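You operate a simulated robot arm through the tools that you are given. There is no shell and no other tool. Be economical: measure what you need, move in short steps, check, and stop when the job is done.

The job below is to be done with a simulated two-armed robot. You get a single attempt, and the scene is never put back.

Task
Empty the tall red tin on the sack stand into the sack below.
Fine: leave its lid on the stand; hold the sliding shutter open while you tip; spill nothing; stand the tin back and latch the shutter again. Set down upright: what you pick out.
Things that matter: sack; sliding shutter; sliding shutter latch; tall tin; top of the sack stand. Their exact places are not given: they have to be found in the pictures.

It is judged by the outcome, as a careful person would: the job done as asked, and still so three seconds after it is handed in. It fails if anything else is knocked over, pushed out of place, dropped, spilled or broken. Lids that push on must go on centred and level and be pressed home; caps that screw on are set level and turned clockwise until they are tight.

Robot
Two 7-joint arms with two-finger parallel grippers on one trunk, on a base that drives. Base frame: it is fixed to the floor where the robot stands at the start and does not move with it; the origin is under the middle of the robot, x ahead of it, y to its left, z up. Lengths are in m, angles in degrees, forces in N, time in s.
The left shoulder is at the start at [0.06, 0.143, 0.926], the right one opposite. With the tool pointing down near the work surface each hand reaches from about 0.1 to 0.64 m from the robot's upright axis, wherever it stands, measured 20 degrees to its own side. Places, roughly: sliding shutter [0.7, 0.3, 0.8]; sliding shutter latch [0.5, 0.4, 0.7]; top of the sack stand [0.7, 0.1, 0.8]. Payload 1.57 kg a hand.
The TCP of each hand is the grasp point between the finger pads, 0.03 m short of the fingertips. In the tool frame z runs along the fingers and y along their closing line. The gripper opens to 0.11 m. The fingers are 0.024 m wide and 0.012 m thick; the gripper's body (0.048 by 0.112 m) begins 0.078 m behind the TCP.
Orientation is that of the tool frame in the base frame, as [roll, pitch, yaw] about the fixed x, y, z axes, in that order (R = Rz(yaw) Ry(pitch) Rx(roll)). With the fingers straight down and closing along the base's y, the tool's x points along the base's -x, its y along +y and its z along -z.

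Tools
- The arms move only by the tool step_arm. It takes "left_steps", "right_steps" or both (then of equal length, played together; a hand with none holds still); each is a list of rows, each an object (a shift or turn left out is 0, a gripper value left out holds the last) with "fingers": the opening, from 0 (shut) to 1 (fully open); "translation": the shift along the tool's x, y, z in units of 40 mm (1.0 is 40 mm), a list of three; "angular": the turn, a rotation vector about the tool's x, y, z in units of 6 degrees (1.0 is 6 degrees), a list of three. In form: [{"fingers": fingers, "translation": [tx, ty, tz], "angular": [wx, wy, wz]}, ...]. A call has 1 to 10 rows; each row shifts and turns the commanded pose from where the row before left it, along the tool's axes as they then stand. A call with a number of a shift or a turn outside -1 to 1 is refused whole. Each row takes 0.2 s and may step no farther than 0.05 m and 8.6 degrees from the row before; otherwise, or with a gripper value out of range, the whole call is refused. A pose out of reach is approached as far as the arm can. The call stops where the force on the tool passes 40 N (or 10 N more than at its start, if that is more) or the arm is blocked; 0.2 s more then pass. Each finger travels about 0.045 m/s and halts on what it meets, pressing with about 42 N; the grip force reading is that of the motor and also rises with nothing between the fingers. The clock runs only during rows and for 0.2 s after the last one: add rows that do not move to give the fingers time. The reply holds the time, the measured pose of the TCP, the force on the tool along the base axes, the opening and the grip force, in the units named above and with some noise, with the torque about the TCP (base axes, N m) and any sound that the robot's microphone picked up.
- Cameras (640 x 400 px; columns grow to the right, rows downward): "scene" is now at [0.0328, 0.0262, 1.5318]; the picture's right is [0.32, -0.95, 0.00], its down [-0.75, -0.26, -0.61] and it looks along [0.58, 0.20, -0.79] (base axes); focal length 254 px, centre (320, 200). "left" rides on the left gripper at [0.07, -0.016, -0.141] in its tool frame; the picture's right is [0.23, 0.97, 0.00], its down [-0.86, 0.20, -0.48] and it looks along [-0.47, 0.11, 0.88] (tool axes); focal length 222 px, centre (320, 200). "right" rides on the right gripper at [0.07, 0.016, -0.141] in its tool frame; the picture's right is [-0.23, 0.97, 0.00], its down [-0.86, -0.20, -0.48] and it looks along [-0.47, -0.11, 0.88] (tool axes); focal length 222 px, centre (320, 200).
- grab_frame(camera): a new picture of that camera. The clock stands still meanwhile.
- move_column(by): slides the trunk up (or, below 0, down) by that many m; the arms and the scene camera ride with it, the base frame stays. It gives what a move gives, with no picture.
- base_move(legs): drives the robot by 1 to 6 legs, each [ahead, left, turn to the left] in m, m and degrees, along the robot's own axes; the way and the turn of a leg run together, so that a leg with both is an arc; at most 1.5 m and 180 degrees a leg. The arms and the cameras ride along, it lands a little off, and it stops where it bumps. It gives what a move gives.
- aim_head(pan, tilt): turns the head with the scene camera to pan (to the left, within 86 degrees either way) and tilt (down, from -29 to 69), counted from straight ahead of the robot. It gives what a move gives.
- probe_pixels(camera, pixels): for up to 12 pixels [column, row] of the newest picture of that camera ("zoom" is the newest enlarged one), the place [x, y, z] in the base frame of the surface seen there, good to about 0.003 m, but the place of the scene camera against the robot may be out by one fixed shift of up to 0.012 m in any direction. The clock stands still meanwhile.
- zoom(camera, box): a new picture of the part [left, top, right, bottom] of that camera's present view, enlarged. The clock stands still meanwhile.
- close_job(): hands the job in; it is judged then, once.

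Keep the steps short. Do not move on a guess: measure, check each grasp and each placing, and mend mistakes. In all there are 80 turns and 78 pictures (those below and enlarged ones count). Leave the grippers open and the arms clear of the work at the hand-in unless told otherwise, and finish with a single line.

The tools are called after "Call:" as a command line: name --argument value ..., lists and objects as JSON in quotes. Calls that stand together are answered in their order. step_arm: Moves the arms, as the interface text tells. Its arguments: {"type":"object","properties":{"left_steps":{"type":"array"},"right_steps":{"type":"array"}},"required":[]} The other tools are called the same way: move_column (by) slides the trunk up or down; base_move (legs) drives the base; aim_head (pan, tilt) turns the head that bears the scene camera; grab_frame (camera) takes a picture; probe_pixels (camera, pixels) gives the place of the surface under pixels of a picture; zoom (camera, box) takes an enlarged picture of a part of a camera's view; close_job () hands the job in.

At the start:

```text
t: 0.0
left_tcp_pos: [0.3489, 0.3597, 1.0672]
left_orientation: [-180.0, 0.0, -180.0]
left_wrist_force: [-0.2, -0.2, 0.0]
left_ft_torque: [-0.02, 0.01, 0.02]
left_width: 0.1102
left_finger_force: 0.0
right_tcp_pos: [0.3896, -0.0163, 1.0661]
right_orientation: [-180.0, 0.1, -180.0]
right_wrist_force: [-0.5, -0.1, 0.2]
right_ft_torque: [0.01, 0.03, -0.02]
right_width: 0.1101
right_finger_force: 0.0
trunk travel left (down, up): [-0.525, 0.065]
robot x, y, heading: [-0.0005, -0.0029, -0.1]
head pan, tilt: [18.8, 52.6]
```

scene: 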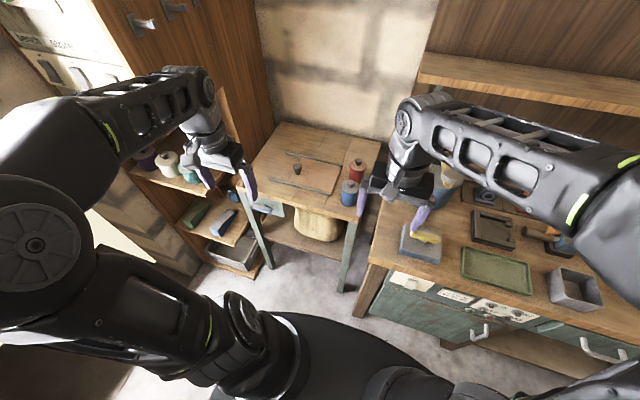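
right: 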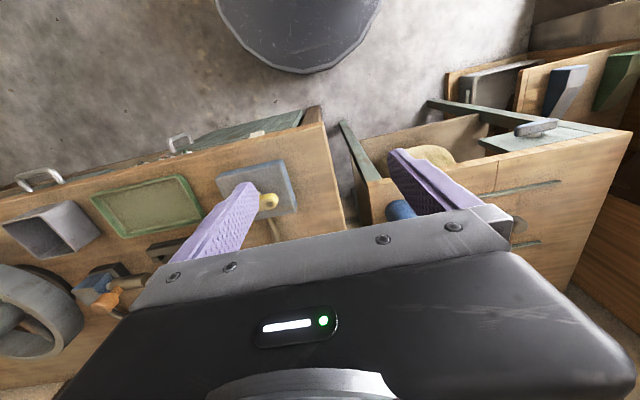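
left: 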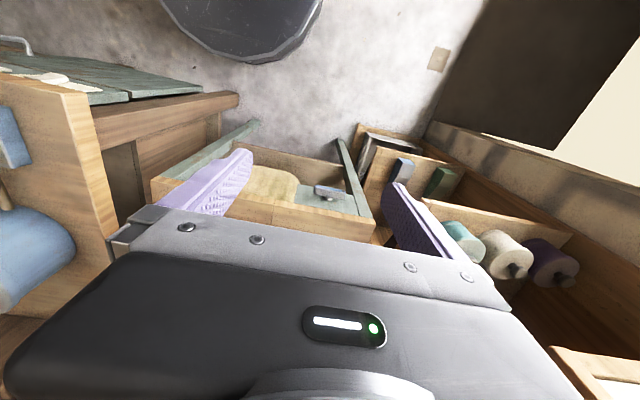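

I see the sack stand in the scene picture around (310,180), with a red tin at (357,168), a blue one at (349,192) and the shutter with its knob at (297,168). I will enlarge it.

Call:
zoom --camera "scene" --box '[220, 110, 400, 222]'

Call:
zoom --camera "scene" --box '[220, 170, 400, 282]'

```text
3.56 times, centred on (310, 166) of scene
```

zoom: 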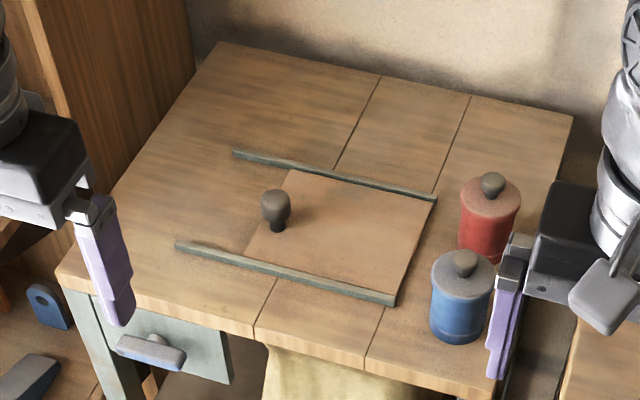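

```text
3.56 times, centred on (310, 226) of scene
```

zoom: 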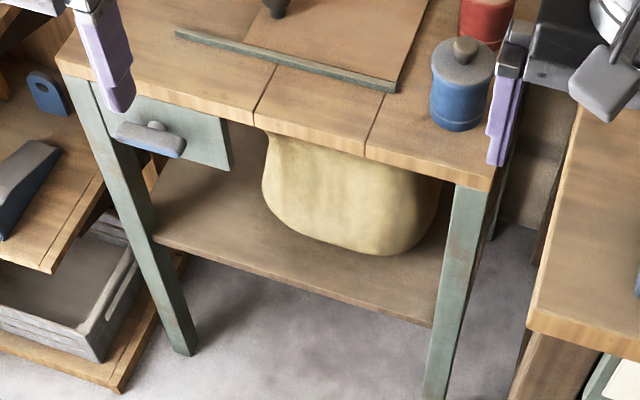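

The grey bar on the front panel (second zoom, ~(150,140)) looks like the latch, and the shutter runs between two rails. I'll measure these points.

Call:
probe_pixels --camera "zoom" --pixels '[[155, 128], [122, 135], [180, 148], [200, 130], [220, 160], [462, 45], [460, 110], [340, 200], [70, 65], [490, 180], [260, 120], [368, 150]]'

Call:
zoom --camera "scene" --box '[220, 110, 400, 222]'

Call:
probe_pixels --camera "zoom" --pixels '[[275, 203], [278, 228], [493, 182], [490, 205], [483, 240], [465, 258], [236, 155], [434, 198], [180, 245], [393, 300], [290, 172], [248, 250]]'

Call:
probe_pixels --camera "zoom" --pixels '[[378, 78], [468, 98], [255, 325], [367, 357], [225, 45], [572, 117], [380, 280], [425, 205], [330, 220], [200, 200], [464, 205], [520, 205]]'

```text
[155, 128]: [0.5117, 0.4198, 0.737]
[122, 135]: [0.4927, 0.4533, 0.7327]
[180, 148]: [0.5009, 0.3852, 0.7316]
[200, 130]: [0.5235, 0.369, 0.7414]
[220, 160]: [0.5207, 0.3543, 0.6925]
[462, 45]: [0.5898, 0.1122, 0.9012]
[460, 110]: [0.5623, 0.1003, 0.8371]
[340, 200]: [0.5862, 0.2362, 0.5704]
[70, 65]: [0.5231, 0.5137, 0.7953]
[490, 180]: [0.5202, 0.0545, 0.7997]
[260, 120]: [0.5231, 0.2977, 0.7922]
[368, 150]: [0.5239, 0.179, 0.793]
```

```text
3.56 times, centred on (310, 166) of scene
```

zoom: 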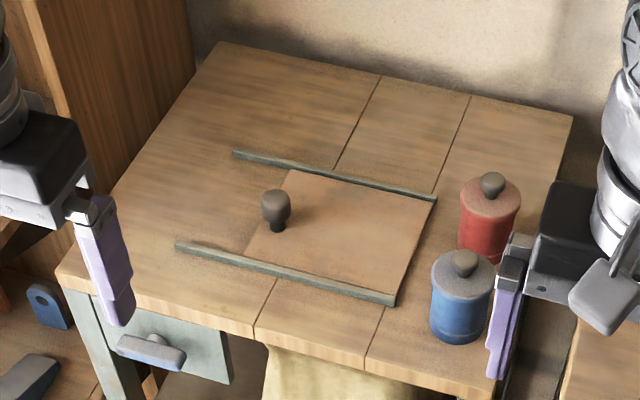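

```text
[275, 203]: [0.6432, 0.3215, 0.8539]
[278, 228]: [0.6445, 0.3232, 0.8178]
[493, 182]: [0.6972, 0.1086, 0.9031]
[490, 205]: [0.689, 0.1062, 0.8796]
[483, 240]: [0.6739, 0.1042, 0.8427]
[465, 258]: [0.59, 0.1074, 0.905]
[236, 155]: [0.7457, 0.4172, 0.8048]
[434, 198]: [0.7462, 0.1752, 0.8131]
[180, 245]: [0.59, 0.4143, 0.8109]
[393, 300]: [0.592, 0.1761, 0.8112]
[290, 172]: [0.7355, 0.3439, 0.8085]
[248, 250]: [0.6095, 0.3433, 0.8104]
```

```text
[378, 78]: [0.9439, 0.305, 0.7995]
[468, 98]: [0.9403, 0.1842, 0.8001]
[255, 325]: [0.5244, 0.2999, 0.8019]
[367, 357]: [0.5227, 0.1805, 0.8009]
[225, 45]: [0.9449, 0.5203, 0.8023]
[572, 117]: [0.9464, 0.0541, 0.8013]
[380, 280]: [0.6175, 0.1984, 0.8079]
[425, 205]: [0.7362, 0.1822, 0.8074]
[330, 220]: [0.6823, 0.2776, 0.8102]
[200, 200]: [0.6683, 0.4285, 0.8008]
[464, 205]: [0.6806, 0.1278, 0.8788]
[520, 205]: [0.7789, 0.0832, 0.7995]
```

Next a tighter look at the latch from the scene camera, and a few heights for the surroundings on the right.

Call:
zoom --camera "scene" --box '[235, 190, 299, 230]'

Call:
zoom --camera "scene" --box '[330, 145, 394, 185]'

Call:
grab_frame --camera "scene"

Call:
probe_pixels --camera "scene" --pixels '[[375, 265], [400, 255], [450, 185], [420, 240], [500, 90], [235, 110], [215, 200], [250, 207], [195, 215]]'

```text
10.00 times, centred on (267, 210) of scene
```

zoom: 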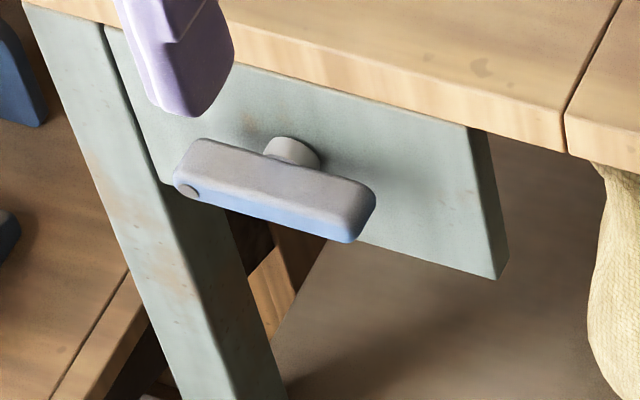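

```text
10.00 times, centred on (362, 165) of scene
```

zoom: 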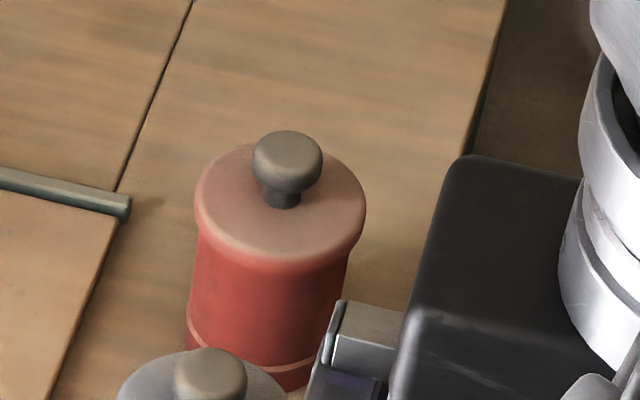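

```text
69 pictures are left
```

scene: 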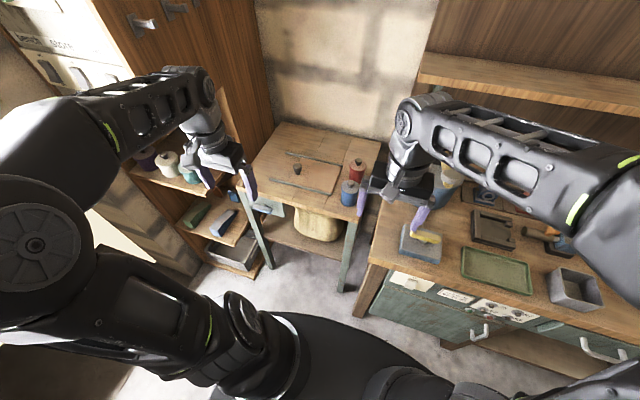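

```text
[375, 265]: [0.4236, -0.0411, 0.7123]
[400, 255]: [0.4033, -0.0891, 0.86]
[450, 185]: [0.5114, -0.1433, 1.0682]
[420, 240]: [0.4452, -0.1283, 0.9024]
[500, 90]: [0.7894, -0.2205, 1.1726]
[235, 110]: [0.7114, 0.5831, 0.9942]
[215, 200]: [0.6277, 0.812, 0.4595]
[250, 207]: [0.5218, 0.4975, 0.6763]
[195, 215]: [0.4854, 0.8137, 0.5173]
```

The latch is a turn bar on a hub, lying horizontal, with a pivot mark. The bench to the right of the stand could get in the way of a side approach to the tin, so I'll measure its height.

Call:
probe_pixels --camera "scene" --pixels '[[445, 270], [520, 220], [560, 235], [460, 215], [382, 215], [372, 250], [410, 250], [455, 168], [600, 290], [545, 130], [440, 250], [390, 150]]'

Call:
zoom --camera "scene" --box '[340, 100, 500, 300]'

Call:
zoom --camera "right" --box '[200, 80, 640, 260]'

```text
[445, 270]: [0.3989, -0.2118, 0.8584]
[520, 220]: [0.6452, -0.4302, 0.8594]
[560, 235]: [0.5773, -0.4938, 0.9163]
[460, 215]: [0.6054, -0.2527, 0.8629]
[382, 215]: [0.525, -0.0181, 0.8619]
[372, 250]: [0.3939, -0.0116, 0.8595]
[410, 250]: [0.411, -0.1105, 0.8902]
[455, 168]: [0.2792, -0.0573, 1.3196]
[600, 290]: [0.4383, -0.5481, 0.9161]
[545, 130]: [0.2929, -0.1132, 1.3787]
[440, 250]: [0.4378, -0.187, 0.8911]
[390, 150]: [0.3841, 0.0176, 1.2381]
```

```text
2.00 times, centred on (420, 200) of scene
```

zoom: 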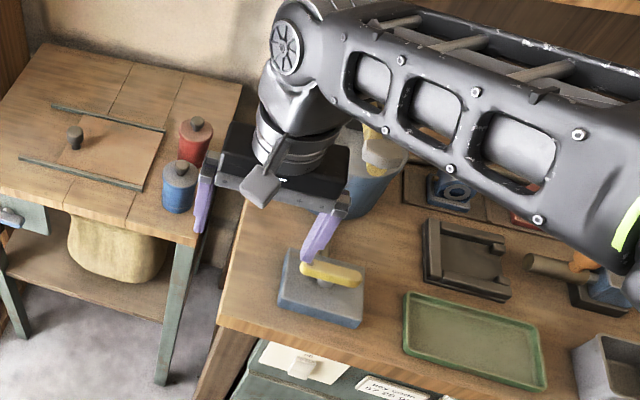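

```text
1.45 times, centred on (420, 170) of right
```

zoom: 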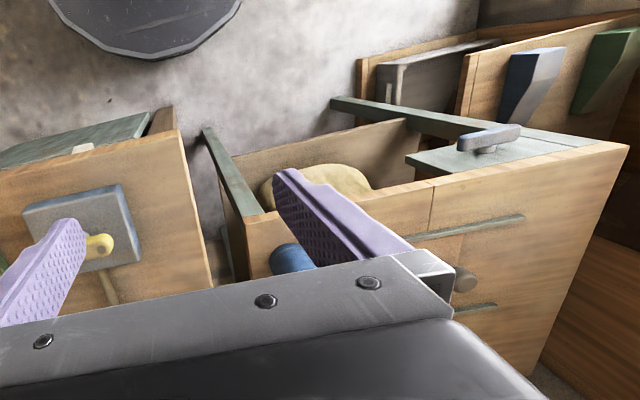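

The bench top is at z≈0.86, 6 cm higher than the stand, so the right hand will have to come down on the tin at a slant. I'll start with the latch: first I pitch the left hand to point forward, staying in free space.

Call:
step_arm --left_steps '[{"angular": [0, -1, 0], "fingers": 0.6}, {"angular": [0, -1, 0]}, {"angular": [0, -1, 0]}, {"angular": [0, -1, 0]}, {"angular": [0, -1, 0]}, {"angular": [0, -1, 0]}, {"angular": [0, -1, 0]}, {"angular": [0, -1, 0]}]'

Call:
step_arm --left_steps '[{"angular": [0, -1, 0]}, {"angular": [0, -1, 0]}, {"angular": [0, -1, 0]}, {"angular": [0, -1, 0]}, {"angular": [0, -1, 0]}, {"angular": [0, -1, 0]}, {"angular": [0, -1, 0]}]'

Call:
step_arm --left_steps '[{"translation": [1, 0, 0]}, {"translation": [1, 0.5, 0]}, {"translation": [1, 0.5, 0]}, {"translation": [1, 0.5, 0]}, {"translation": [1, 0, 0]}, {"translation": [1, 0, 0]}, {"translation": [1, 0, 0]}]'

Call:
grab_frame --camera "left"

Call:
grab_frame --camera "scene"

```text
t: 1.8
left_tcp_pos: [0.3515, 0.3643, 1.0713]
left_orientation: [-179.9, 48.0, 180.0]
left_wrist_force: [0.2, 0.7, 0.0]
left_ft_torque: [-0.03, 0.02, -0.02]
left_width: 0.066
left_finger_force: 0.1
left hand out of reach, approached as far as the arm can: row 8
right_tcp_pos: [0.3888, -0.0157, 1.0681]
right_orientation: [180.0, 0.0, 180.0]
right_wrist_force: [-0.1, 0.2, 0.3]
right_ft_torque: [0.01, 0.02, -0.03]
right_width: 0.1099
right_finger_force: 0.1
trunk travel left (down, up): [-0.525, 0.065]
robot x, y, heading: [0.002, -0.002, -0.1]
head pan, tilt: [18.8, 52.6]
```

```text
t: 3.4
left_tcp_pos: [0.3847, 0.436, 1.1112]
left_orientation: [12.1, 90.0, 12.1]
left_wrist_force: [0.4, 0.6, -0.6]
left_ft_torque: [0.01, 0.01, -0.03]
left_width: 0.0661
left_finger_force: 0.1
left hand out of reach, approached as far as the arm can: row 1, 2, 3, 4, 5, 6, 7
right_tcp_pos: [0.3904, -0.0165, 1.0677]
right_orientation: [179.9, 0.0, -180.0]
right_wrist_force: [-0.4, -0.3, 0.0]
right_ft_torque: [0.0, 0.02, -0.04]
right_width: 0.1099
right_finger_force: 0.1
trunk travel left (down, up): [-0.525, 0.065]
robot x, y, heading: [-0.0008, 0.0004, 0.1]
head pan, tilt: [18.8, 52.6]
```

```text
t: 5.0
left_tcp_pos: [0.3833, 0.4951, 0.8315]
left_orientation: [35.3, 89.9, 35.3]
left_wrist_force: [0.0, 0.0, 0.3]
left_ft_torque: [-0.02, -0.02, -0.01]
left_width: 0.066
left_finger_force: 0.0
right_tcp_pos: [0.3892, -0.0171, 1.0663]
right_orientation: [180.0, 0.0, 180.0]
right_wrist_force: [-0.2, -0.1, -0.2]
right_ft_torque: [-0.01, 0.02, -0.02]
right_width: 0.1097
right_finger_force: 0.1
trunk travel left (down, up): [-0.525, 0.065]
robot x, y, heading: [0.0011, 0.0007, -0.2]
head pan, tilt: [18.8, 52.6]
```

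```text
66 pictures are left
```

left: 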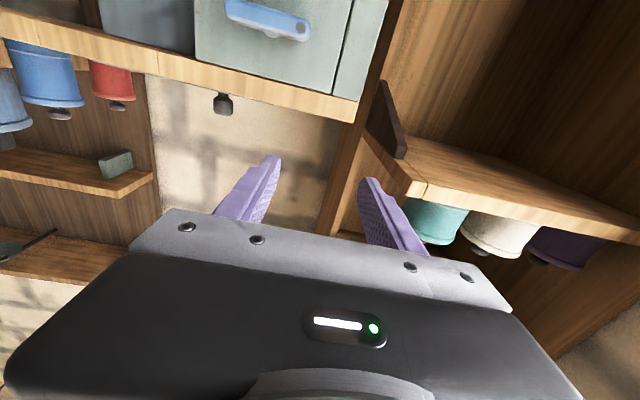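

```text
65 pictures are left
```

scene: 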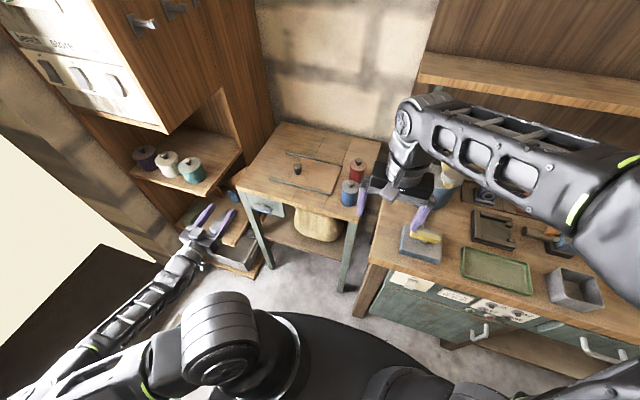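

The hand now points along +x with its closing line along y. The left camera (upside down) sees the latch bar at about (268,18). I'll measure it, the shutter knob at (222,103) and the panel.

Call:
probe_pixels --camera "left" --pixels '[[232, 12], [268, 20], [305, 34], [290, 62], [330, 60], [222, 105], [230, 9], [308, 24], [300, 110], [355, 100]]'

Call:
zoom --camera "left" --box '[180, 0, 400, 130]'

```text
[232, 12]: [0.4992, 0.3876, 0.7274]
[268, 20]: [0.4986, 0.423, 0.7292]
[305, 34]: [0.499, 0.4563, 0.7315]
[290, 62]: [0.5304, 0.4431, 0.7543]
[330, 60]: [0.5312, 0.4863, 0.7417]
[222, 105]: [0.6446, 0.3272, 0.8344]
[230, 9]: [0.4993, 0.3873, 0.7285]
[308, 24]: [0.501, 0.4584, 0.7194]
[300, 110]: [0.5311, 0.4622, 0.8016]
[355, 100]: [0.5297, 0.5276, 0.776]
```

```text
2.91 times, centred on (290, 65) of left
```

zoom: 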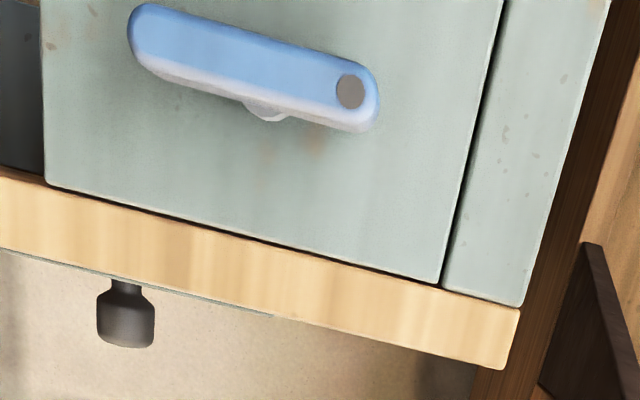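

The left-hand camera gives: bar front x≈0.499, centre (y 0.422, z 0.727), panel x≈0.531. It also shows that the scene camera reads about 7 mm short in x and 3–4 mm short in y. I'll centre the hand in front of the bar and roll it 90° so that the fingers close vertically.

Call:
step_arm --left_steps '[{"translation": [0.87, -0.61, 0]}, {"translation": [0.87, -0.61, 0]}, {"translation": [0.87, -0.61, 0]}, {"angular": [0, 0, 1]}, {"angular": [0, 0, 1]}, {"angular": [0, 0, 1]}, {"angular": [0, 0, 1]}, {"angular": [0, 0, 1]}, {"angular": [0, 0, 1]}, {"angular": [0, 0, 1]}]'

Call:
step_arm --left_steps '[{"angular": [0, 0, 1]}, {"angular": [0, 0, 1]}, {"angular": [0, 0, 1]}, {"angular": [0, 0, 1]}, {"angular": [0, 0, 1]}, {"angular": [0, 0, 1]}, {"angular": [0, 0, 1]}, {"angular": [0, 0, 1]}]'

Call:
grab_frame --camera "left"

```text
t: 7.2
left_tcp_pos: [0.293, 0.5764, 0.8766]
left_orientation: [91.2, 48.3, 90.3]
left_wrist_force: [-0.7, -0.1, 0.1]
left_ft_torque: [0.01, -0.02, -0.01]
left_width: 0.066
left_finger_force: 0.0
left hand out of reach, approached as far as the arm can: row 1, 2, 3, 4, 5, 6, 7, 8, 9, 10
right_tcp_pos: [0.3901, -0.0168, 1.0681]
right_orientation: [180.0, 0.0, -180.0]
right_wrist_force: [-0.1, -0.6, -1.3]
right_ft_torque: [0.01, 0.05, 0.0]
right_width: 0.1101
right_finger_force: 0.1
trunk travel left (down, up): [-0.525, 0.065]
robot x, y, heading: [0.0004, -0.0014, -0.2]
head pan, tilt: [18.8, 52.6]
```

```text
t: 9.0
left_tcp_pos: [0.3107, 0.638, 1.068]
left_orientation: [90.9, 0.3, 89.9]
left_wrist_force: [0.6, -0.1, -0.5]
left_ft_torque: [0.01, 0.0, 0.0]
left_width: 0.0663
left_finger_force: 0.1
left hand out of reach, approached as far as the arm can: row 1, 2, 3, 4, 5, 6, 7, 8
right_tcp_pos: [0.3907, -0.0176, 1.0675]
right_orientation: [179.9, 0.0, -180.0]
right_wrist_force: [-0.2, 0.5, 0.5]
right_ft_torque: [-0.01, 0.01, -0.02]
right_width: 0.1099
right_finger_force: 0.0
trunk travel left (down, up): [-0.525, 0.065]
robot x, y, heading: [0.0035, 0.0009, -0.0]
head pan, tilt: [18.8, 52.6]
```

```text
63 pictures are left
```

left: 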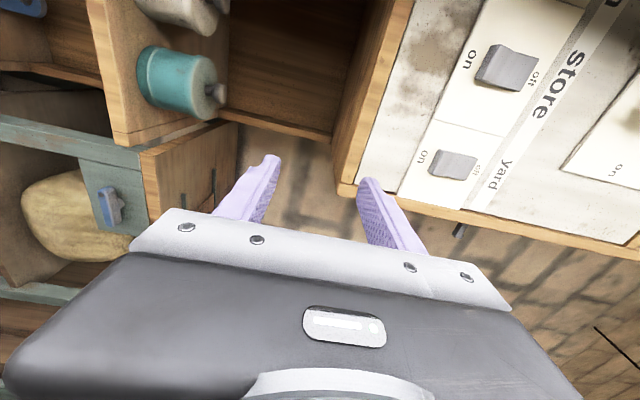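

The hand has the orientation I want, but at that close range the arm was cramped and drifted off. I'll back the base up 0.15 m to give it room.

Call:
base_move --legs '[[-0.15, 0, 0]]'

Call:
step_arm --left_steps '[{"translation": [0, -0.2, 0.9]}, {"translation": [0, -0.2, 0.9]}, {"translation": [-0.2, -0.2, 0.9]}, {"translation": [-0.4, -0.6, 0.8]}, {"translation": [-0.5, -0.9, 0.5]}, {"translation": [-0.5, -0.9, 0.5]}, {"translation": [-0.5, -0.9, 0.5]}]'

```text
t: 10.4
left_tcp_pos: [0.1573, 0.6392, 1.0681]
left_orientation: [90.8, 0.5, 90.2]
left_wrist_force: [-0.2, 0.4, 0.4]
left_ft_torque: [0.02, 0.01, 0.0]
left_width: 0.0659
left_finger_force: 0.0
right_tcp_pos: [0.2394, -0.0176, 1.0671]
right_orientation: [-180.0, 0.1, -179.8]
right_wrist_force: [0.7, 1.3, 0.3]
right_ft_torque: [0.0, -0.04, 0.01]
right_width: 0.1102
right_finger_force: 0.1
trunk travel left (down, up): [-0.525, 0.065]
robot x, y, heading: [-0.1491, -0.0009, 0.3]
head pan, tilt: [18.8, 52.6]
```

```text
t: 12.0
left_tcp_pos: [0.3731, 0.545, 0.9831]
left_orientation: [92.3, 0.5, 90.4]
left_wrist_force: [-0.2, -0.9, 1.2]
left_ft_torque: [0.04, 0.0, -0.01]
left_width: 0.066
left_finger_force: 0.1
left hand out of reach, approached as far as the arm can: row 5, 6, 7
right_tcp_pos: [0.2398, -0.016, 1.0679]
right_orientation: [-180.0, 0.0, -179.7]
right_wrist_force: [-0.8, -0.6, 0.0]
right_ft_torque: [-0.01, 0.0, 0.01]
right_width: 0.11
right_finger_force: 0.2
trunk travel left (down, up): [-0.525, 0.065]
robot x, y, heading: [-0.1515, -0.0002, 0.1]
head pan, tilt: [18.8, 52.6]
```

The wrist runs out of travel going down, so I'll lower the trunk 0.25 m instead, which keeps the arm's shape. The right hand at x≈0.24 stays clear of the bench, which begins at x≈0.38.

Call:
move_column --by -0.25

Call:
step_arm --left_steps '[{"translation": [-0.75, 0, 0]}, {"translation": [-0.75, 0, 0]}, {"translation": [-0.75, 0, 0]}, {"translation": [-0.8, 0, 0]}]'

Call:
grab_frame --camera "left"

Call:
grab_frame --camera "scene"

```text
t: 14.6
left_tcp_pos: [0.373, 0.5442, 0.7329]
left_orientation: [92.3, 0.6, 90.5]
left_wrist_force: [0.1, 0.3, -0.2]
left_ft_torque: [0.01, 0.02, 0.03]
left_width: 0.0656
left_finger_force: 0.1
right_tcp_pos: [0.2407, -0.0157, 0.8166]
right_orientation: [-179.9, -0.1, -179.8]
right_wrist_force: [-0.5, 0.2, -0.5]
right_ft_torque: [0.02, -0.02, 0.01]
right_width: 0.1098
right_finger_force: 0.0
trunk travel left (down, up): [-0.275, 0.315]
robot x, y, heading: [-0.1493, 0.0011, 0.3]
head pan, tilt: [18.8, 52.6]
```

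```text
t: 15.6
left_tcp_pos: [0.373, 0.4232, 0.7365]
left_orientation: [92.2, 0.5, 90.4]
left_wrist_force: [-0.4, 0.7, 1.0]
left_ft_torque: [0.03, 0.02, -0.02]
left_width: 0.0661
left_finger_force: 0.1
right_tcp_pos: [0.2392, -0.016, 0.8175]
right_orientation: [179.9, 0.1, -179.8]
right_wrist_force: [0.6, -0.1, 0.3]
right_ft_torque: [-0.02, 0.02, 0.01]
right_width: 0.1101
right_finger_force: 0.0
trunk travel left (down, up): [-0.275, 0.315]
robot x, y, heading: [-0.1496, 0.0028, 0.3]
head pan, tilt: [18.8, 52.6]
```

```text
62 pictures are left
```

left: 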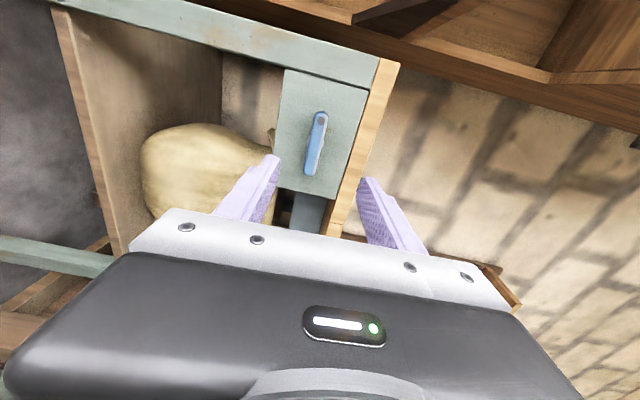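

```text
61 pictures are left
```

scene: 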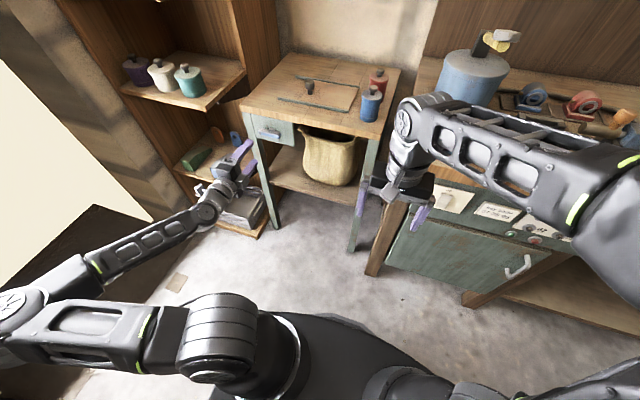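

The view shows the bar between the finger lines, and the sack's open mouth below the stand. I'll measure the bar from here and take a closer look.

Call:
zoom --camera "left" --box '[260, 60, 400, 200]'

Call:
probe_pixels --camera "left" --pixels '[[321, 116], [314, 145], [309, 170], [306, 150], [325, 145], [320, 145], [292, 120], [340, 120]]'

Call:
zoom --camera "scene" --box '[230, 40, 430, 200]'

```text
2.86 times, centred on (330, 130) of left
```

zoom: 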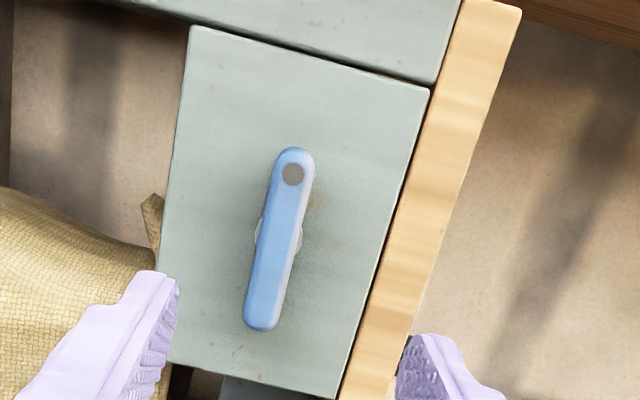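

```text
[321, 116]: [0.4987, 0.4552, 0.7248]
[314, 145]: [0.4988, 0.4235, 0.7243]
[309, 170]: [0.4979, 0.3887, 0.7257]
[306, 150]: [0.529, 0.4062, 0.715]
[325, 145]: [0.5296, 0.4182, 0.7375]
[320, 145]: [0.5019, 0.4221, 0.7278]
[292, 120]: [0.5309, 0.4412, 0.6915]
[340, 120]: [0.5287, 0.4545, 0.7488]
```

```text
2.50 times, centred on (330, 120) of scene
```

zoom: 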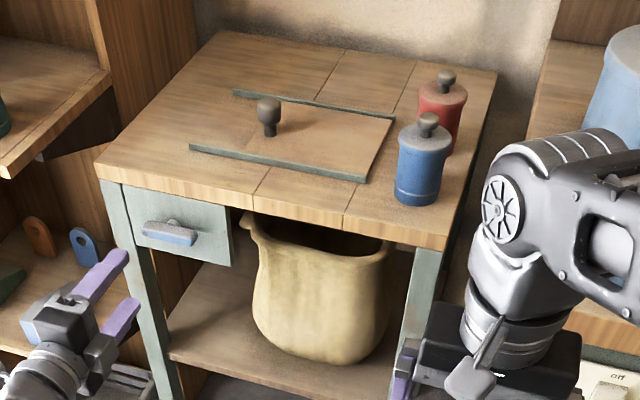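

Bar centre is (0.499 front, 0.422, 0.7255). I'll lower slightly, level the hand by 2.3°, advance so the fingers straddle the bar, then close.

Call:
step_arm --left_steps '[{"translation": [0, -0.14, 0.4], "angular": [-0.38, 0, 0]}, {"translation": [0, -0.13, 0.6]}, {"translation": [0, 0, 0.6]}, {"translation": [0, 0, 0.6]}, {"translation": [0, 0, 0.6]}]'

Call:
grab_frame --camera "left"

```text
t: 16.8
left_tcp_pos: [0.4862, 0.4229, 0.7238]
left_orientation: [90.0, 0.5, 90.4]
left_wrist_force: [-0.3, -0.8, 0.0]
left_ft_torque: [-0.01, -0.01, 0.01]
left_width: 0.0659
left_finger_force: 0.1
right_tcp_pos: [0.2399, -0.0158, 0.8172]
right_orientation: [180.0, -0.1, -179.8]
right_wrist_force: [-0.5, 0.0, -0.8]
right_ft_torque: [0.02, 0.01, -0.02]
right_width: 0.1101
right_finger_force: 0.0
trunk travel left (down, up): [-0.275, 0.315]
robot x, y, heading: [-0.147, 0.0008, 0.1]
head pan, tilt: [18.8, 52.6]
```

```text
58 pictures are left
```

left: 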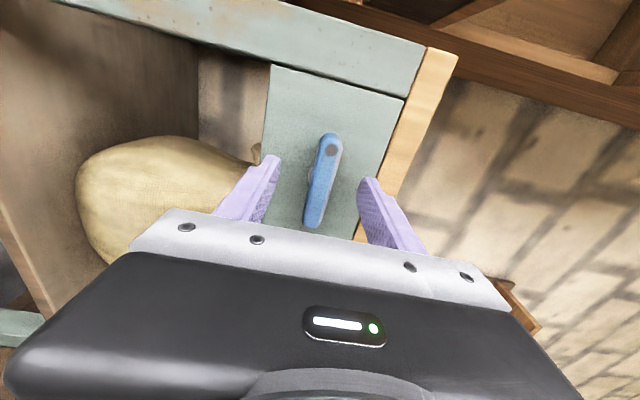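

The bar lies between the fingers, so I close on it.

Call:
step_arm --left_steps '[{"fingers": 0}, {"fingers": 0}, {"fingers": 0}, {"fingers": 0}]'

Call:
step_arm --left_steps '[{"angular": [0, 0, 0.6]}, {"angular": [0, 0, 0.6]}, {"angular": [0, 0, 0.6]}]'

```text
t: 17.8
left_tcp_pos: [0.4858, 0.4243, 0.726]
left_orientation: [89.9, 0.3, 90.3]
left_wrist_force: [1.7, 0.6, 5.1]
left_ft_torque: [0.26, 0.02, -0.07]
left_width: 0.0171
left_finger_force: 23.3
right_tcp_pos: [0.2395, -0.0158, 0.8166]
right_orientation: [179.9, 0.0, -179.8]
right_wrist_force: [0.3, -0.6, -0.5]
right_ft_torque: [0.08, 0.0, 0.01]
right_width: 0.1103
right_finger_force: 0.1
trunk travel left (down, up): [-0.275, 0.315]
robot x, y, heading: [-0.1512, -0.0024, 0.3]
head pan, tilt: [18.8, 52.6]
```

```text
t: 18.6
left_tcp_pos: [0.4856, 0.4227, 0.7263]
left_orientation: [89.7, -10.5, 90.6]
left_wrist_force: [5.2, 0.5, 15.3]
left_ft_torque: [-0.05, -0.07, 0.63]
left_width: 0.0171
left_finger_force: 32.6
right_tcp_pos: [0.2396, -0.0174, 0.8173]
right_orientation: [179.9, 0.0, -179.8]
right_wrist_force: [-0.7, -1.3, 0.6]
right_ft_torque: [-0.02, 0.01, -0.04]
right_width: 0.1098
right_finger_force: 0.0
trunk travel left (down, up): [-0.275, 0.315]
robot x, y, heading: [-0.1508, -0.0018, 0.3]
head pan, tilt: [18.8, 52.6]
```

It turns freely: 10.8° with almost no torque about the axis. I'll continue, easing upward to relieve the 15 N vertical force.

Call:
step_arm --left_steps '[{"angular": [0, 0, 0.6], "translation": [0, 0.07, 0]}, {"angular": [0, 0, 0.8]}, {"angular": [0, 0, 0.8]}, {"angular": [0, 0, 0.8]}]'

Call:
step_arm --left_steps '[{"angular": [0, 0, 0.8]}, {"angular": [0, 0, 0.8]}, {"angular": [0, 0, 0.8]}]'

Call:
grab_frame --camera "left"

```text
t: 19.6
left_tcp_pos: [0.4857, 0.4225, 0.7259]
left_orientation: [90.0, -28.5, 90.5]
left_wrist_force: [9.3, 5.0, 8.8]
left_ft_torque: [-0.01, -0.64, 0.54]
left_width: 0.0168
left_finger_force: 32.5
right_tcp_pos: [0.2398, -0.0169, 0.817]
right_orientation: [180.0, 0.0, -179.8]
right_wrist_force: [0.8, 0.0, -0.5]
right_ft_torque: [0.01, -0.03, 0.03]
right_width: 0.11
right_finger_force: 0.0
trunk travel left (down, up): [-0.275, 0.315]
robot x, y, heading: [-0.1466, -0.0003, 0.1]
head pan, tilt: [18.8, 52.6]
```

```text
t: 20.4
left_tcp_pos: [0.4867, 0.4219, 0.7273]
left_orientation: [89.8, -42.9, 90.5]
left_wrist_force: [14.0, 6.1, 13.1]
left_ft_torque: [0.01, -0.64, 0.28]
left_width: 0.0166
left_finger_force: 32.1
right_tcp_pos: [0.2394, -0.0162, 0.8173]
right_orientation: [179.9, 0.1, -179.8]
right_wrist_force: [-0.6, 0.8, 0.3]
right_ft_torque: [-0.02, 0.01, -0.04]
right_width: 0.1098
right_finger_force: 0.0
trunk travel left (down, up): [-0.275, 0.315]
robot x, y, heading: [-0.1517, 0.0005, 0.3]
head pan, tilt: [18.8, 52.6]
```

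```text
57 pictures are left
```

left: 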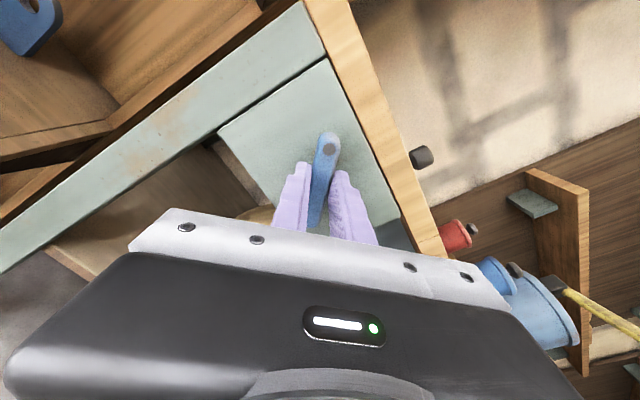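

The latch is now at 43° and still free. I'll continue towards 90° with a slight forward easing.

Call:
step_arm --left_steps '[{"angular": [0, 0, 0.8], "translation": [0, 0.03, 0.05]}, {"angular": [0, 0, 0.8], "translation": [0, 0, 0.05]}, {"angular": [0, 0, 0.8]}, {"angular": [0, 0, 0.8]}]'

Call:
step_arm --left_steps '[{"angular": [0, 0, 0.8]}, {"angular": [0, 0, 0.8]}, {"angular": [0, 0, 0.8]}, {"angular": [0, 0, 0.8]}]'

```text
t: 21.4
left_tcp_pos: [0.4872, 0.4221, 0.7276]
left_orientation: [90.1, -62.0, 90.3]
left_wrist_force: [-24.3, -0.7, 6.8]
left_ft_torque: [0.0, -0.31, -0.52]
left_width: 0.0171
left_finger_force: 31.9
right_tcp_pos: [0.2392, -0.0168, 0.8176]
right_orientation: [180.0, 0.0, -179.8]
right_wrist_force: [0.0, -0.9, -0.4]
right_ft_torque: [0.0, 0.01, -0.02]
right_width: 0.1099
right_finger_force: 0.1
trunk travel left (down, up): [-0.275, 0.315]
robot x, y, heading: [-0.1499, -0.0025, 0.0]
head pan, tilt: [18.8, 52.6]
```

```text
t: 22.1
left_tcp_pos: [0.4902, 0.4219, 0.7308]
left_orientation: [92.7, -73.9, 85.7]
left_wrist_force: [1.5, -3.6, -1.0]
left_ft_torque: [-0.03, 0.36, 0.42]
left_width: 0.0172
left_finger_force: 32.4
left hand out of reach, approached as far as the arm can: row 2, 3
right_tcp_pos: [0.2405, -0.0178, 0.817]
right_orientation: [179.8, 0.1, -179.9]
right_wrist_force: [0.0, -0.4, 0.0]
right_ft_torque: [-0.02, 0.01, -0.04]
right_width: 0.1099
right_finger_force: 0.0
trunk travel left (down, up): [-0.275, 0.315]
robot x, y, heading: [-0.152, 0.0014, -0.1]
head pan, tilt: [18.8, 52.6]
stopped in row 3 (left hand): the force on the tool passed its limit (the readings are from after the stop); the commanded pose is now the measured one
```

The wrist reached its limit at about 74°. I'll open the fingers and look at the bar.

Call:
step_arm --left_steps '[{"fingers": 0.6}, {"fingers": 0.6}, {"fingers": 0.6}, {"translation": [0, 0, -1]}, {"translation": [0, 0, -1]}]'

Call:
zoom --camera "left" --box '[200, 30, 460, 230]'

Call:
zoom --camera "scene" --box '[230, 40, 430, 200]'

```text
t: 23.3
left_tcp_pos: [0.4089, 0.4245, 0.7336]
left_orientation: [92.5, -74.1, 86.1]
left_wrist_force: [0.1, -0.7, -1.0]
left_ft_torque: [0.02, -0.02, -0.03]
left_width: 0.0658
left_finger_force: 0.0
right_tcp_pos: [0.2387, -0.0174, 0.8173]
right_orientation: [179.9, 0.0, -180.0]
right_wrist_force: [-1.4, -0.4, -0.8]
right_ft_torque: [0.0, 0.0, 0.01]
right_width: 0.11
right_finger_force: 0.1
trunk travel left (down, up): [-0.275, 0.315]
robot x, y, heading: [-0.1503, 0.0003, 0.1]
head pan, tilt: [18.8, 52.6]
```

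```text
2.00 times, centred on (330, 130) of left
```

zoom: 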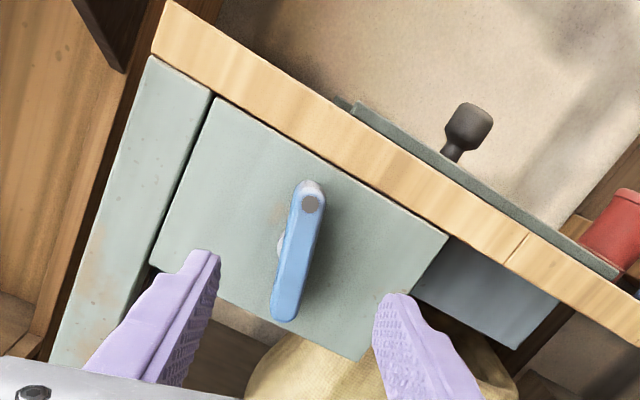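

```text
2.50 times, centred on (330, 120) of scene
```

zoom: 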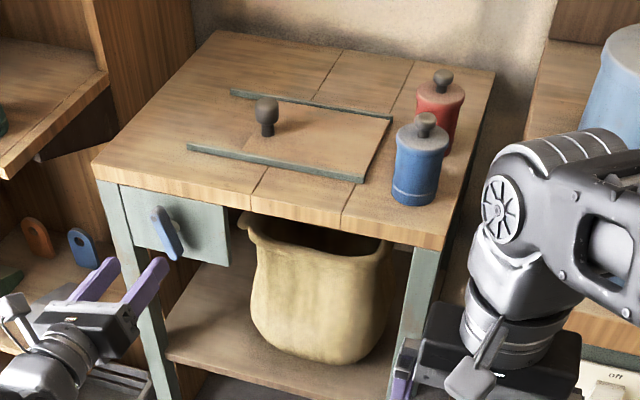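

The bar is at about 74°, with its dot end up. I'll close the fingers and push the upper end the rest of the way towards −y, watching the force.

Call:
step_arm --left_steps '[{"fingers": 0, "translation": [0.4, -0.4, 0]}, {"fingers": 0, "translation": [0.38, -0.36, 0]}, {"fingers": 0}, {"fingers": 0}, {"translation": [0, 0, 0.9]}, {"translation": [0, 0, 0.9]}]'

Call:
step_arm --left_steps '[{"translation": [0, 0.12, 0]}, {"translation": [0, 0.12, 0]}, {"translation": [0, 0.12, 0]}, {"translation": [0, 0.1, 0]}]'

Call:
zoom --camera "left" --box '[200, 30, 460, 230]'

```text
t: 24.7
left_tcp_pos: [0.4868, 0.4619, 0.7536]
left_orientation: [92.5, -73.9, 86.0]
left_wrist_force: [0.4, 1.0, 0.0]
left_ft_torque: [-0.03, -0.01, 0.03]
left_width: 0.0001
left_finger_force: 21.2
right_tcp_pos: [0.2401, -0.0176, 0.8169]
right_orientation: [180.0, 0.0, -179.9]
right_wrist_force: [-0.2, 1.2, 0.3]
right_ft_torque: [-0.01, -0.05, -0.01]
right_width: 0.11
right_finger_force: 0.1
trunk travel left (down, up): [-0.275, 0.315]
robot x, y, heading: [-0.151, -0.0007, 0.2]
head pan, tilt: [18.8, 52.6]
```

```text
t: 25.7
left_tcp_pos: [0.4848, 0.4444, 0.759]
left_orientation: [92.7, -74.1, 85.8]
left_wrist_force: [1.1, 0.1, 0.4]
left_ft_torque: [0.0, 0.01, -0.01]
left_width: 0.0
left_finger_force: 20.8
right_tcp_pos: [0.2401, -0.0172, 0.8158]
right_orientation: [-180.0, -0.1, 179.9]
right_wrist_force: [-0.8, 0.9, 0.5]
right_ft_torque: [0.0, 0.01, 0.0]
right_width: 0.1101
right_finger_force: 0.2
trunk travel left (down, up): [-0.275, 0.315]
robot x, y, heading: [-0.149, -0.0013, 0.0]
head pan, tilt: [18.8, 52.6]
```

```text
2.00 times, centred on (330, 130) of left
```

zoom: 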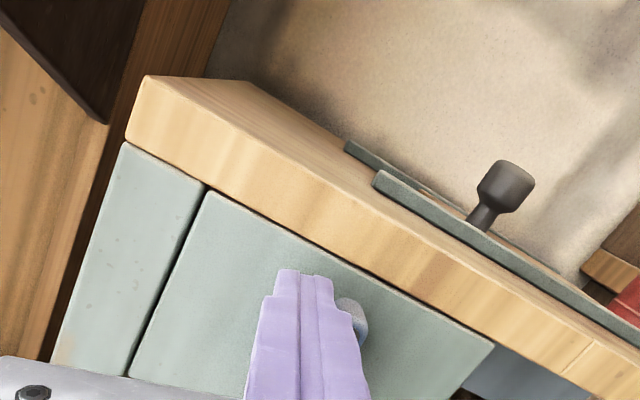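

The fingers are beside the bar end. I'll push about 12 mm further in small steps.

Call:
step_arm --left_steps '[{"translation": [-0.05, 0.1, 0]}, {"translation": [-0.05, 0.1, 0]}, {"translation": [0, 0.08, 0]}, {"translation": [0, 0.06, 0]}]'

Call:
zoom --camera "left" --box '[200, 30, 460, 230]'

```text
t: 26.6
left_tcp_pos: [0.482, 0.4422, 0.7595]
left_orientation: [92.2, -74.1, 87.4]
left_wrist_force: [1.0, 5.0, -2.4]
left_ft_torque: [0.08, 0.06, 0.17]
left_width: 0.0
left_finger_force: 21.3
right_tcp_pos: [0.2413, -0.0148, 0.8178]
right_orientation: [179.9, 0.0, -179.9]
right_wrist_force: [0.0, -0.2, 0.3]
right_ft_torque: [-0.01, 0.01, 0.02]
right_width: 0.1098
right_finger_force: 0.1
trunk travel left (down, up): [-0.275, 0.315]
robot x, y, heading: [-0.1524, 0.0033, 0.1]
head pan, tilt: [18.8, 52.6]
stopped in row 4 (left hand): the force on the tool passed its limit (the readings are from after the stop); the commanded pose is now the measured one
```

```text
2.00 times, centred on (330, 130) of left
```

zoom: 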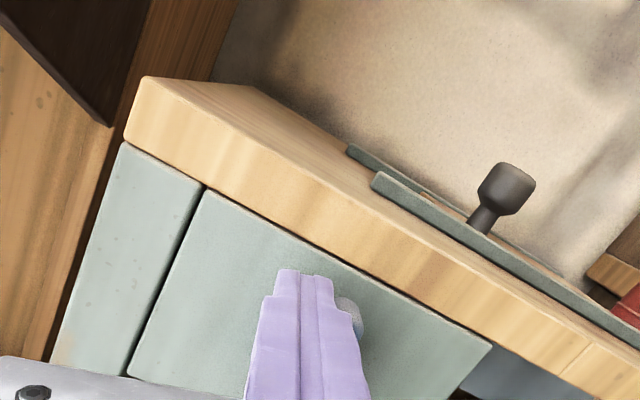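

It met a firm stop, so the latch is fully over at about 75–80°. I'll back off and look.

Call:
step_arm --left_steps '[{"translation": [0, -0.3, 0]}, {"translation": [0, 0, -1]}, {"translation": [0, 0, -1]}, {"translation": [0, 0, -1]}]'

Call:
zoom --camera "scene" --box '[230, 40, 430, 200]'

Call:
zoom --camera "left" --box '[200, 30, 460, 230]'

```text
t: 27.6
left_tcp_pos: [0.3638, 0.4536, 0.759]
left_orientation: [91.8, -74.1, 87.7]
left_wrist_force: [0.7, -0.1, 0.9]
left_ft_torque: [0.0, 0.01, 0.0]
left_width: 0.0
left_finger_force: 21.2
right_tcp_pos: [0.2408, -0.0169, 0.8171]
right_orientation: [179.8, 0.0, -179.9]
right_wrist_force: [-0.1, 0.0, -0.3]
right_ft_torque: [0.01, 0.02, 0.01]
right_width: 0.1101
right_finger_force: 0.1
trunk travel left (down, up): [-0.275, 0.315]
robot x, y, heading: [-0.1478, 0.0012, 0.2]
head pan, tilt: [18.8, 52.6]
```

```text
2.50 times, centred on (330, 120) of scene
```

zoom: 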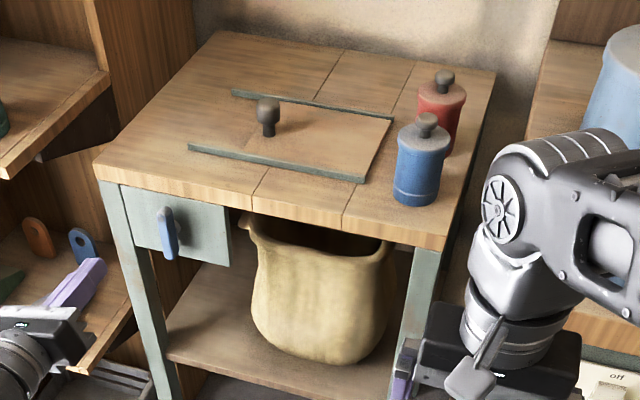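

```text
2.00 times, centred on (330, 130) of left
```

zoom: 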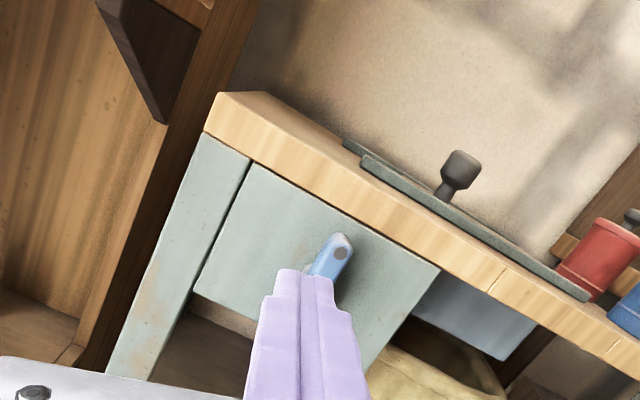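

The bar now stands vertical, so the latch is unlocked. I'll raise the trunk again, then turn the left hand to point down.

Call:
move_column --by 0.25

Call:
step_arm --left_steps '[{"angular": [0, 0, -1], "fingers": 0.5}, {"angular": [0, 0, -1]}, {"angular": [0, 0, -1]}, {"angular": [0, 0, -1]}, {"angular": [0, 0, -1]}, {"angular": [0, 0, -1]}, {"angular": [0, 0, -1]}, {"angular": [0, 0, -1]}, {"angular": [0, 0, -1]}, {"angular": [0, 0, -1]}]'

Call:
step_arm --left_steps '[{"angular": [0, 0, -1]}, {"angular": [0, 0, -1]}, {"angular": [0, 0, -0.3]}, {"angular": [1, 0, 0]}, {"angular": [1, 0, 0]}, {"angular": [1, 0, 0]}, {"angular": [1, 0, 0]}, {"angular": [1, 0, 0]}, {"angular": [1, 0, 0]}, {"angular": [1, 0, 0]}]'

Call:
step_arm --left_steps '[{"angular": [1, 0, 0]}, {"angular": [1, 0, 0]}, {"angular": [1, 0, 0]}, {"angular": [1, 0, 0]}, {"angular": [1, 0, 0]}, {"angular": [1, 0, 0]}, {"angular": [1, 0, 0]}, {"angular": [1, 0, 0]}]'

```text
t: 30.2
left_tcp_pos: [0.3642, 0.453, 1.0089]
left_orientation: [91.9, -74.1, 87.4]
left_wrist_force: [-0.2, 0.2, -0.7]
left_ft_torque: [0.03, 0.0, 0.0]
left_width: 0.0
left_finger_force: 21.6
right_tcp_pos: [0.2392, -0.0171, 1.0668]
right_orientation: [180.0, 0.0, -179.9]
right_wrist_force: [-0.7, -0.1, 0.5]
right_ft_torque: [0.01, -0.02, 0.03]
right_width: 0.1099
right_finger_force: 0.1
trunk travel left (down, up): [-0.525, 0.065]
robot x, y, heading: [-0.1478, -0.0037, -0.2]
head pan, tilt: [18.8, 52.6]
```

```text
t: 32.4
left_tcp_pos: [0.3627, 0.4527, 1.0089]
left_orientation: [90.6, -14.0, 89.2]
left_wrist_force: [0.5, -0.8, 0.2]
left_ft_torque: [0.0, 0.03, -0.01]
left_width: 0.055
left_finger_force: 0.1
right_tcp_pos: [0.2405, -0.0168, 1.0673]
right_orientation: [179.9, 0.0, -179.9]
right_wrist_force: [1.1, 1.0, -0.4]
right_ft_torque: [0.02, -0.04, 0.0]
right_width: 0.1099
right_finger_force: 0.1
trunk travel left (down, up): [-0.525, 0.065]
robot x, y, heading: [-0.1528, 0.0015, -0.0]
head pan, tilt: [18.8, 52.6]
```

```text
t: 34.6
left_tcp_pos: [0.3638, 0.453, 1.01]
left_orientation: [132.6, -0.3, 89.4]
left_wrist_force: [0.3, -0.3, 0.5]
left_ft_torque: [0.0, 0.0, 0.05]
left_width: 0.055
left_finger_force: 0.0
right_tcp_pos: [0.2404, -0.0164, 1.0662]
right_orientation: [179.8, -0.1, -179.9]
right_wrist_force: [-0.1, -0.7, 0.6]
right_ft_torque: [0.01, 0.01, 0.02]
right_width: 0.1101
right_finger_force: 0.0
trunk travel left (down, up): [-0.525, 0.065]
robot x, y, heading: [-0.1503, 0.005, 0.0]
head pan, tilt: [18.8, 52.6]
```

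```text
t: 36.4
left_tcp_pos: [0.3632, 0.4532, 1.0097]
left_orientation: [-179.5, -0.3, 89.4]
left_wrist_force: [0.8, 0.0, -0.4]
left_ft_torque: [-0.01, 0.02, -0.03]
left_width: 0.055
left_finger_force: 0.1
right_tcp_pos: [0.2409, -0.0185, 1.067]
right_orientation: [179.9, 0.0, -179.9]
right_wrist_force: [-0.5, -0.9, -0.3]
right_ft_torque: [0.01, 0.0, 0.03]
right_width: 0.1101
right_finger_force: 0.1
trunk travel left (down, up): [-0.525, 0.065]
robot x, y, heading: [-0.1474, -0.0039, 0.5]
head pan, tilt: [18.8, 52.6]
```

The left hand is pointing down, closing along x. Before driving closer I need the size of the base and the clearances near the floor, so I'll tilt the head down to look.

Call:
aim_head --pan 10 --tilt 66

Call:
grab_frame --camera "scene"

```text
t: 37.2
left_tcp_pos: [0.3653, 0.4533, 1.0084]
left_orientation: [-179.5, -0.4, 89.3]
left_wrist_force: [0.4, -0.7, 0.0]
left_ft_torque: [-0.02, 0.01, -0.05]
left_width: 0.0548
left_finger_force: 0.1
right_tcp_pos: [0.2396, -0.0167, 1.0669]
right_orientation: [179.8, 0.0, -179.8]
right_wrist_force: [-0.8, 0.3, -0.3]
right_ft_torque: [0.01, -0.01, -0.01]
right_width: 0.11
right_finger_force: 0.1
trunk travel left (down, up): [-0.525, 0.065]
robot x, y, heading: [-0.1443, -0.0005, 0.2]
head pan, tilt: [10.0, 66.0]
```

```text
50 pictures are left
```

scene: 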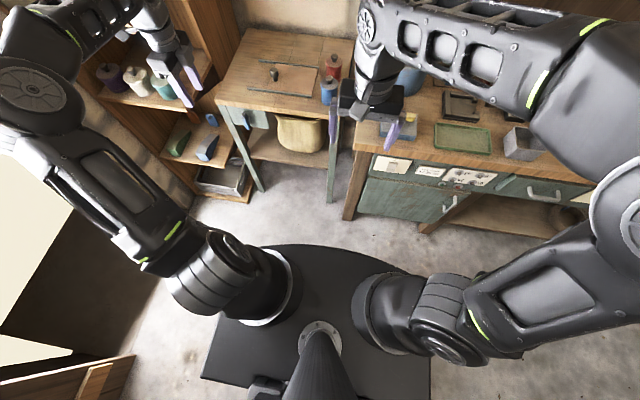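

Call:
probe_pixels --camera "scene" --pixels '[[325, 250], [390, 270], [262, 255], [345, 215], [330, 200], [263, 188], [250, 200], [220, 192], [430, 230], [320, 225], [228, 318]]'

```text
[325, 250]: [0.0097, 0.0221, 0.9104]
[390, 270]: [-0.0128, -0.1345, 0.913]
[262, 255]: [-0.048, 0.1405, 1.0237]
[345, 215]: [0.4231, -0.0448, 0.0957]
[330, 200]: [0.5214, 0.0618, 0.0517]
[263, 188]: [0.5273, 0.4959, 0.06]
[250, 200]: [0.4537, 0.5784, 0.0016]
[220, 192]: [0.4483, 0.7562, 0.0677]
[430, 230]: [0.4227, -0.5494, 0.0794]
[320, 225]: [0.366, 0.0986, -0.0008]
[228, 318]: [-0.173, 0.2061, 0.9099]
```

The dark block is the shoulder plate, only 0.16 m ahead of the axis. The base disc shows in the right hand's camera, so I'll measure its front edge there.

Call:
grab_frame --camera "right"

Call:
probe_pixels --camera "right" --pixels '[[300, 71], [300, 40], [230, 40], [365, 40], [220, 5]]'

```text
49 pictures are left
```

right: 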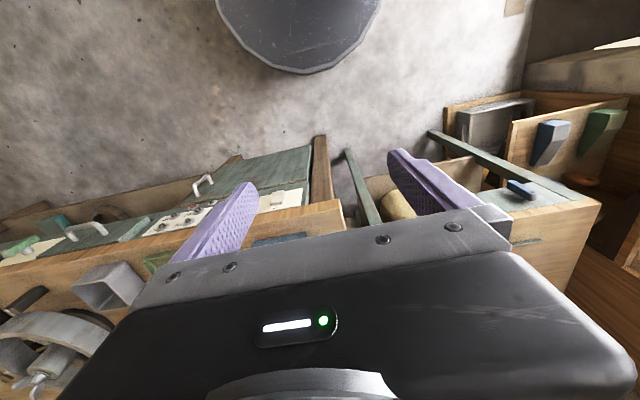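

```text
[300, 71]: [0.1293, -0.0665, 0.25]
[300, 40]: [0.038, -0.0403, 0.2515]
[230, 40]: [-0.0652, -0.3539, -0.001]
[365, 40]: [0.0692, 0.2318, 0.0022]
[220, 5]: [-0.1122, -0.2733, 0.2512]
```

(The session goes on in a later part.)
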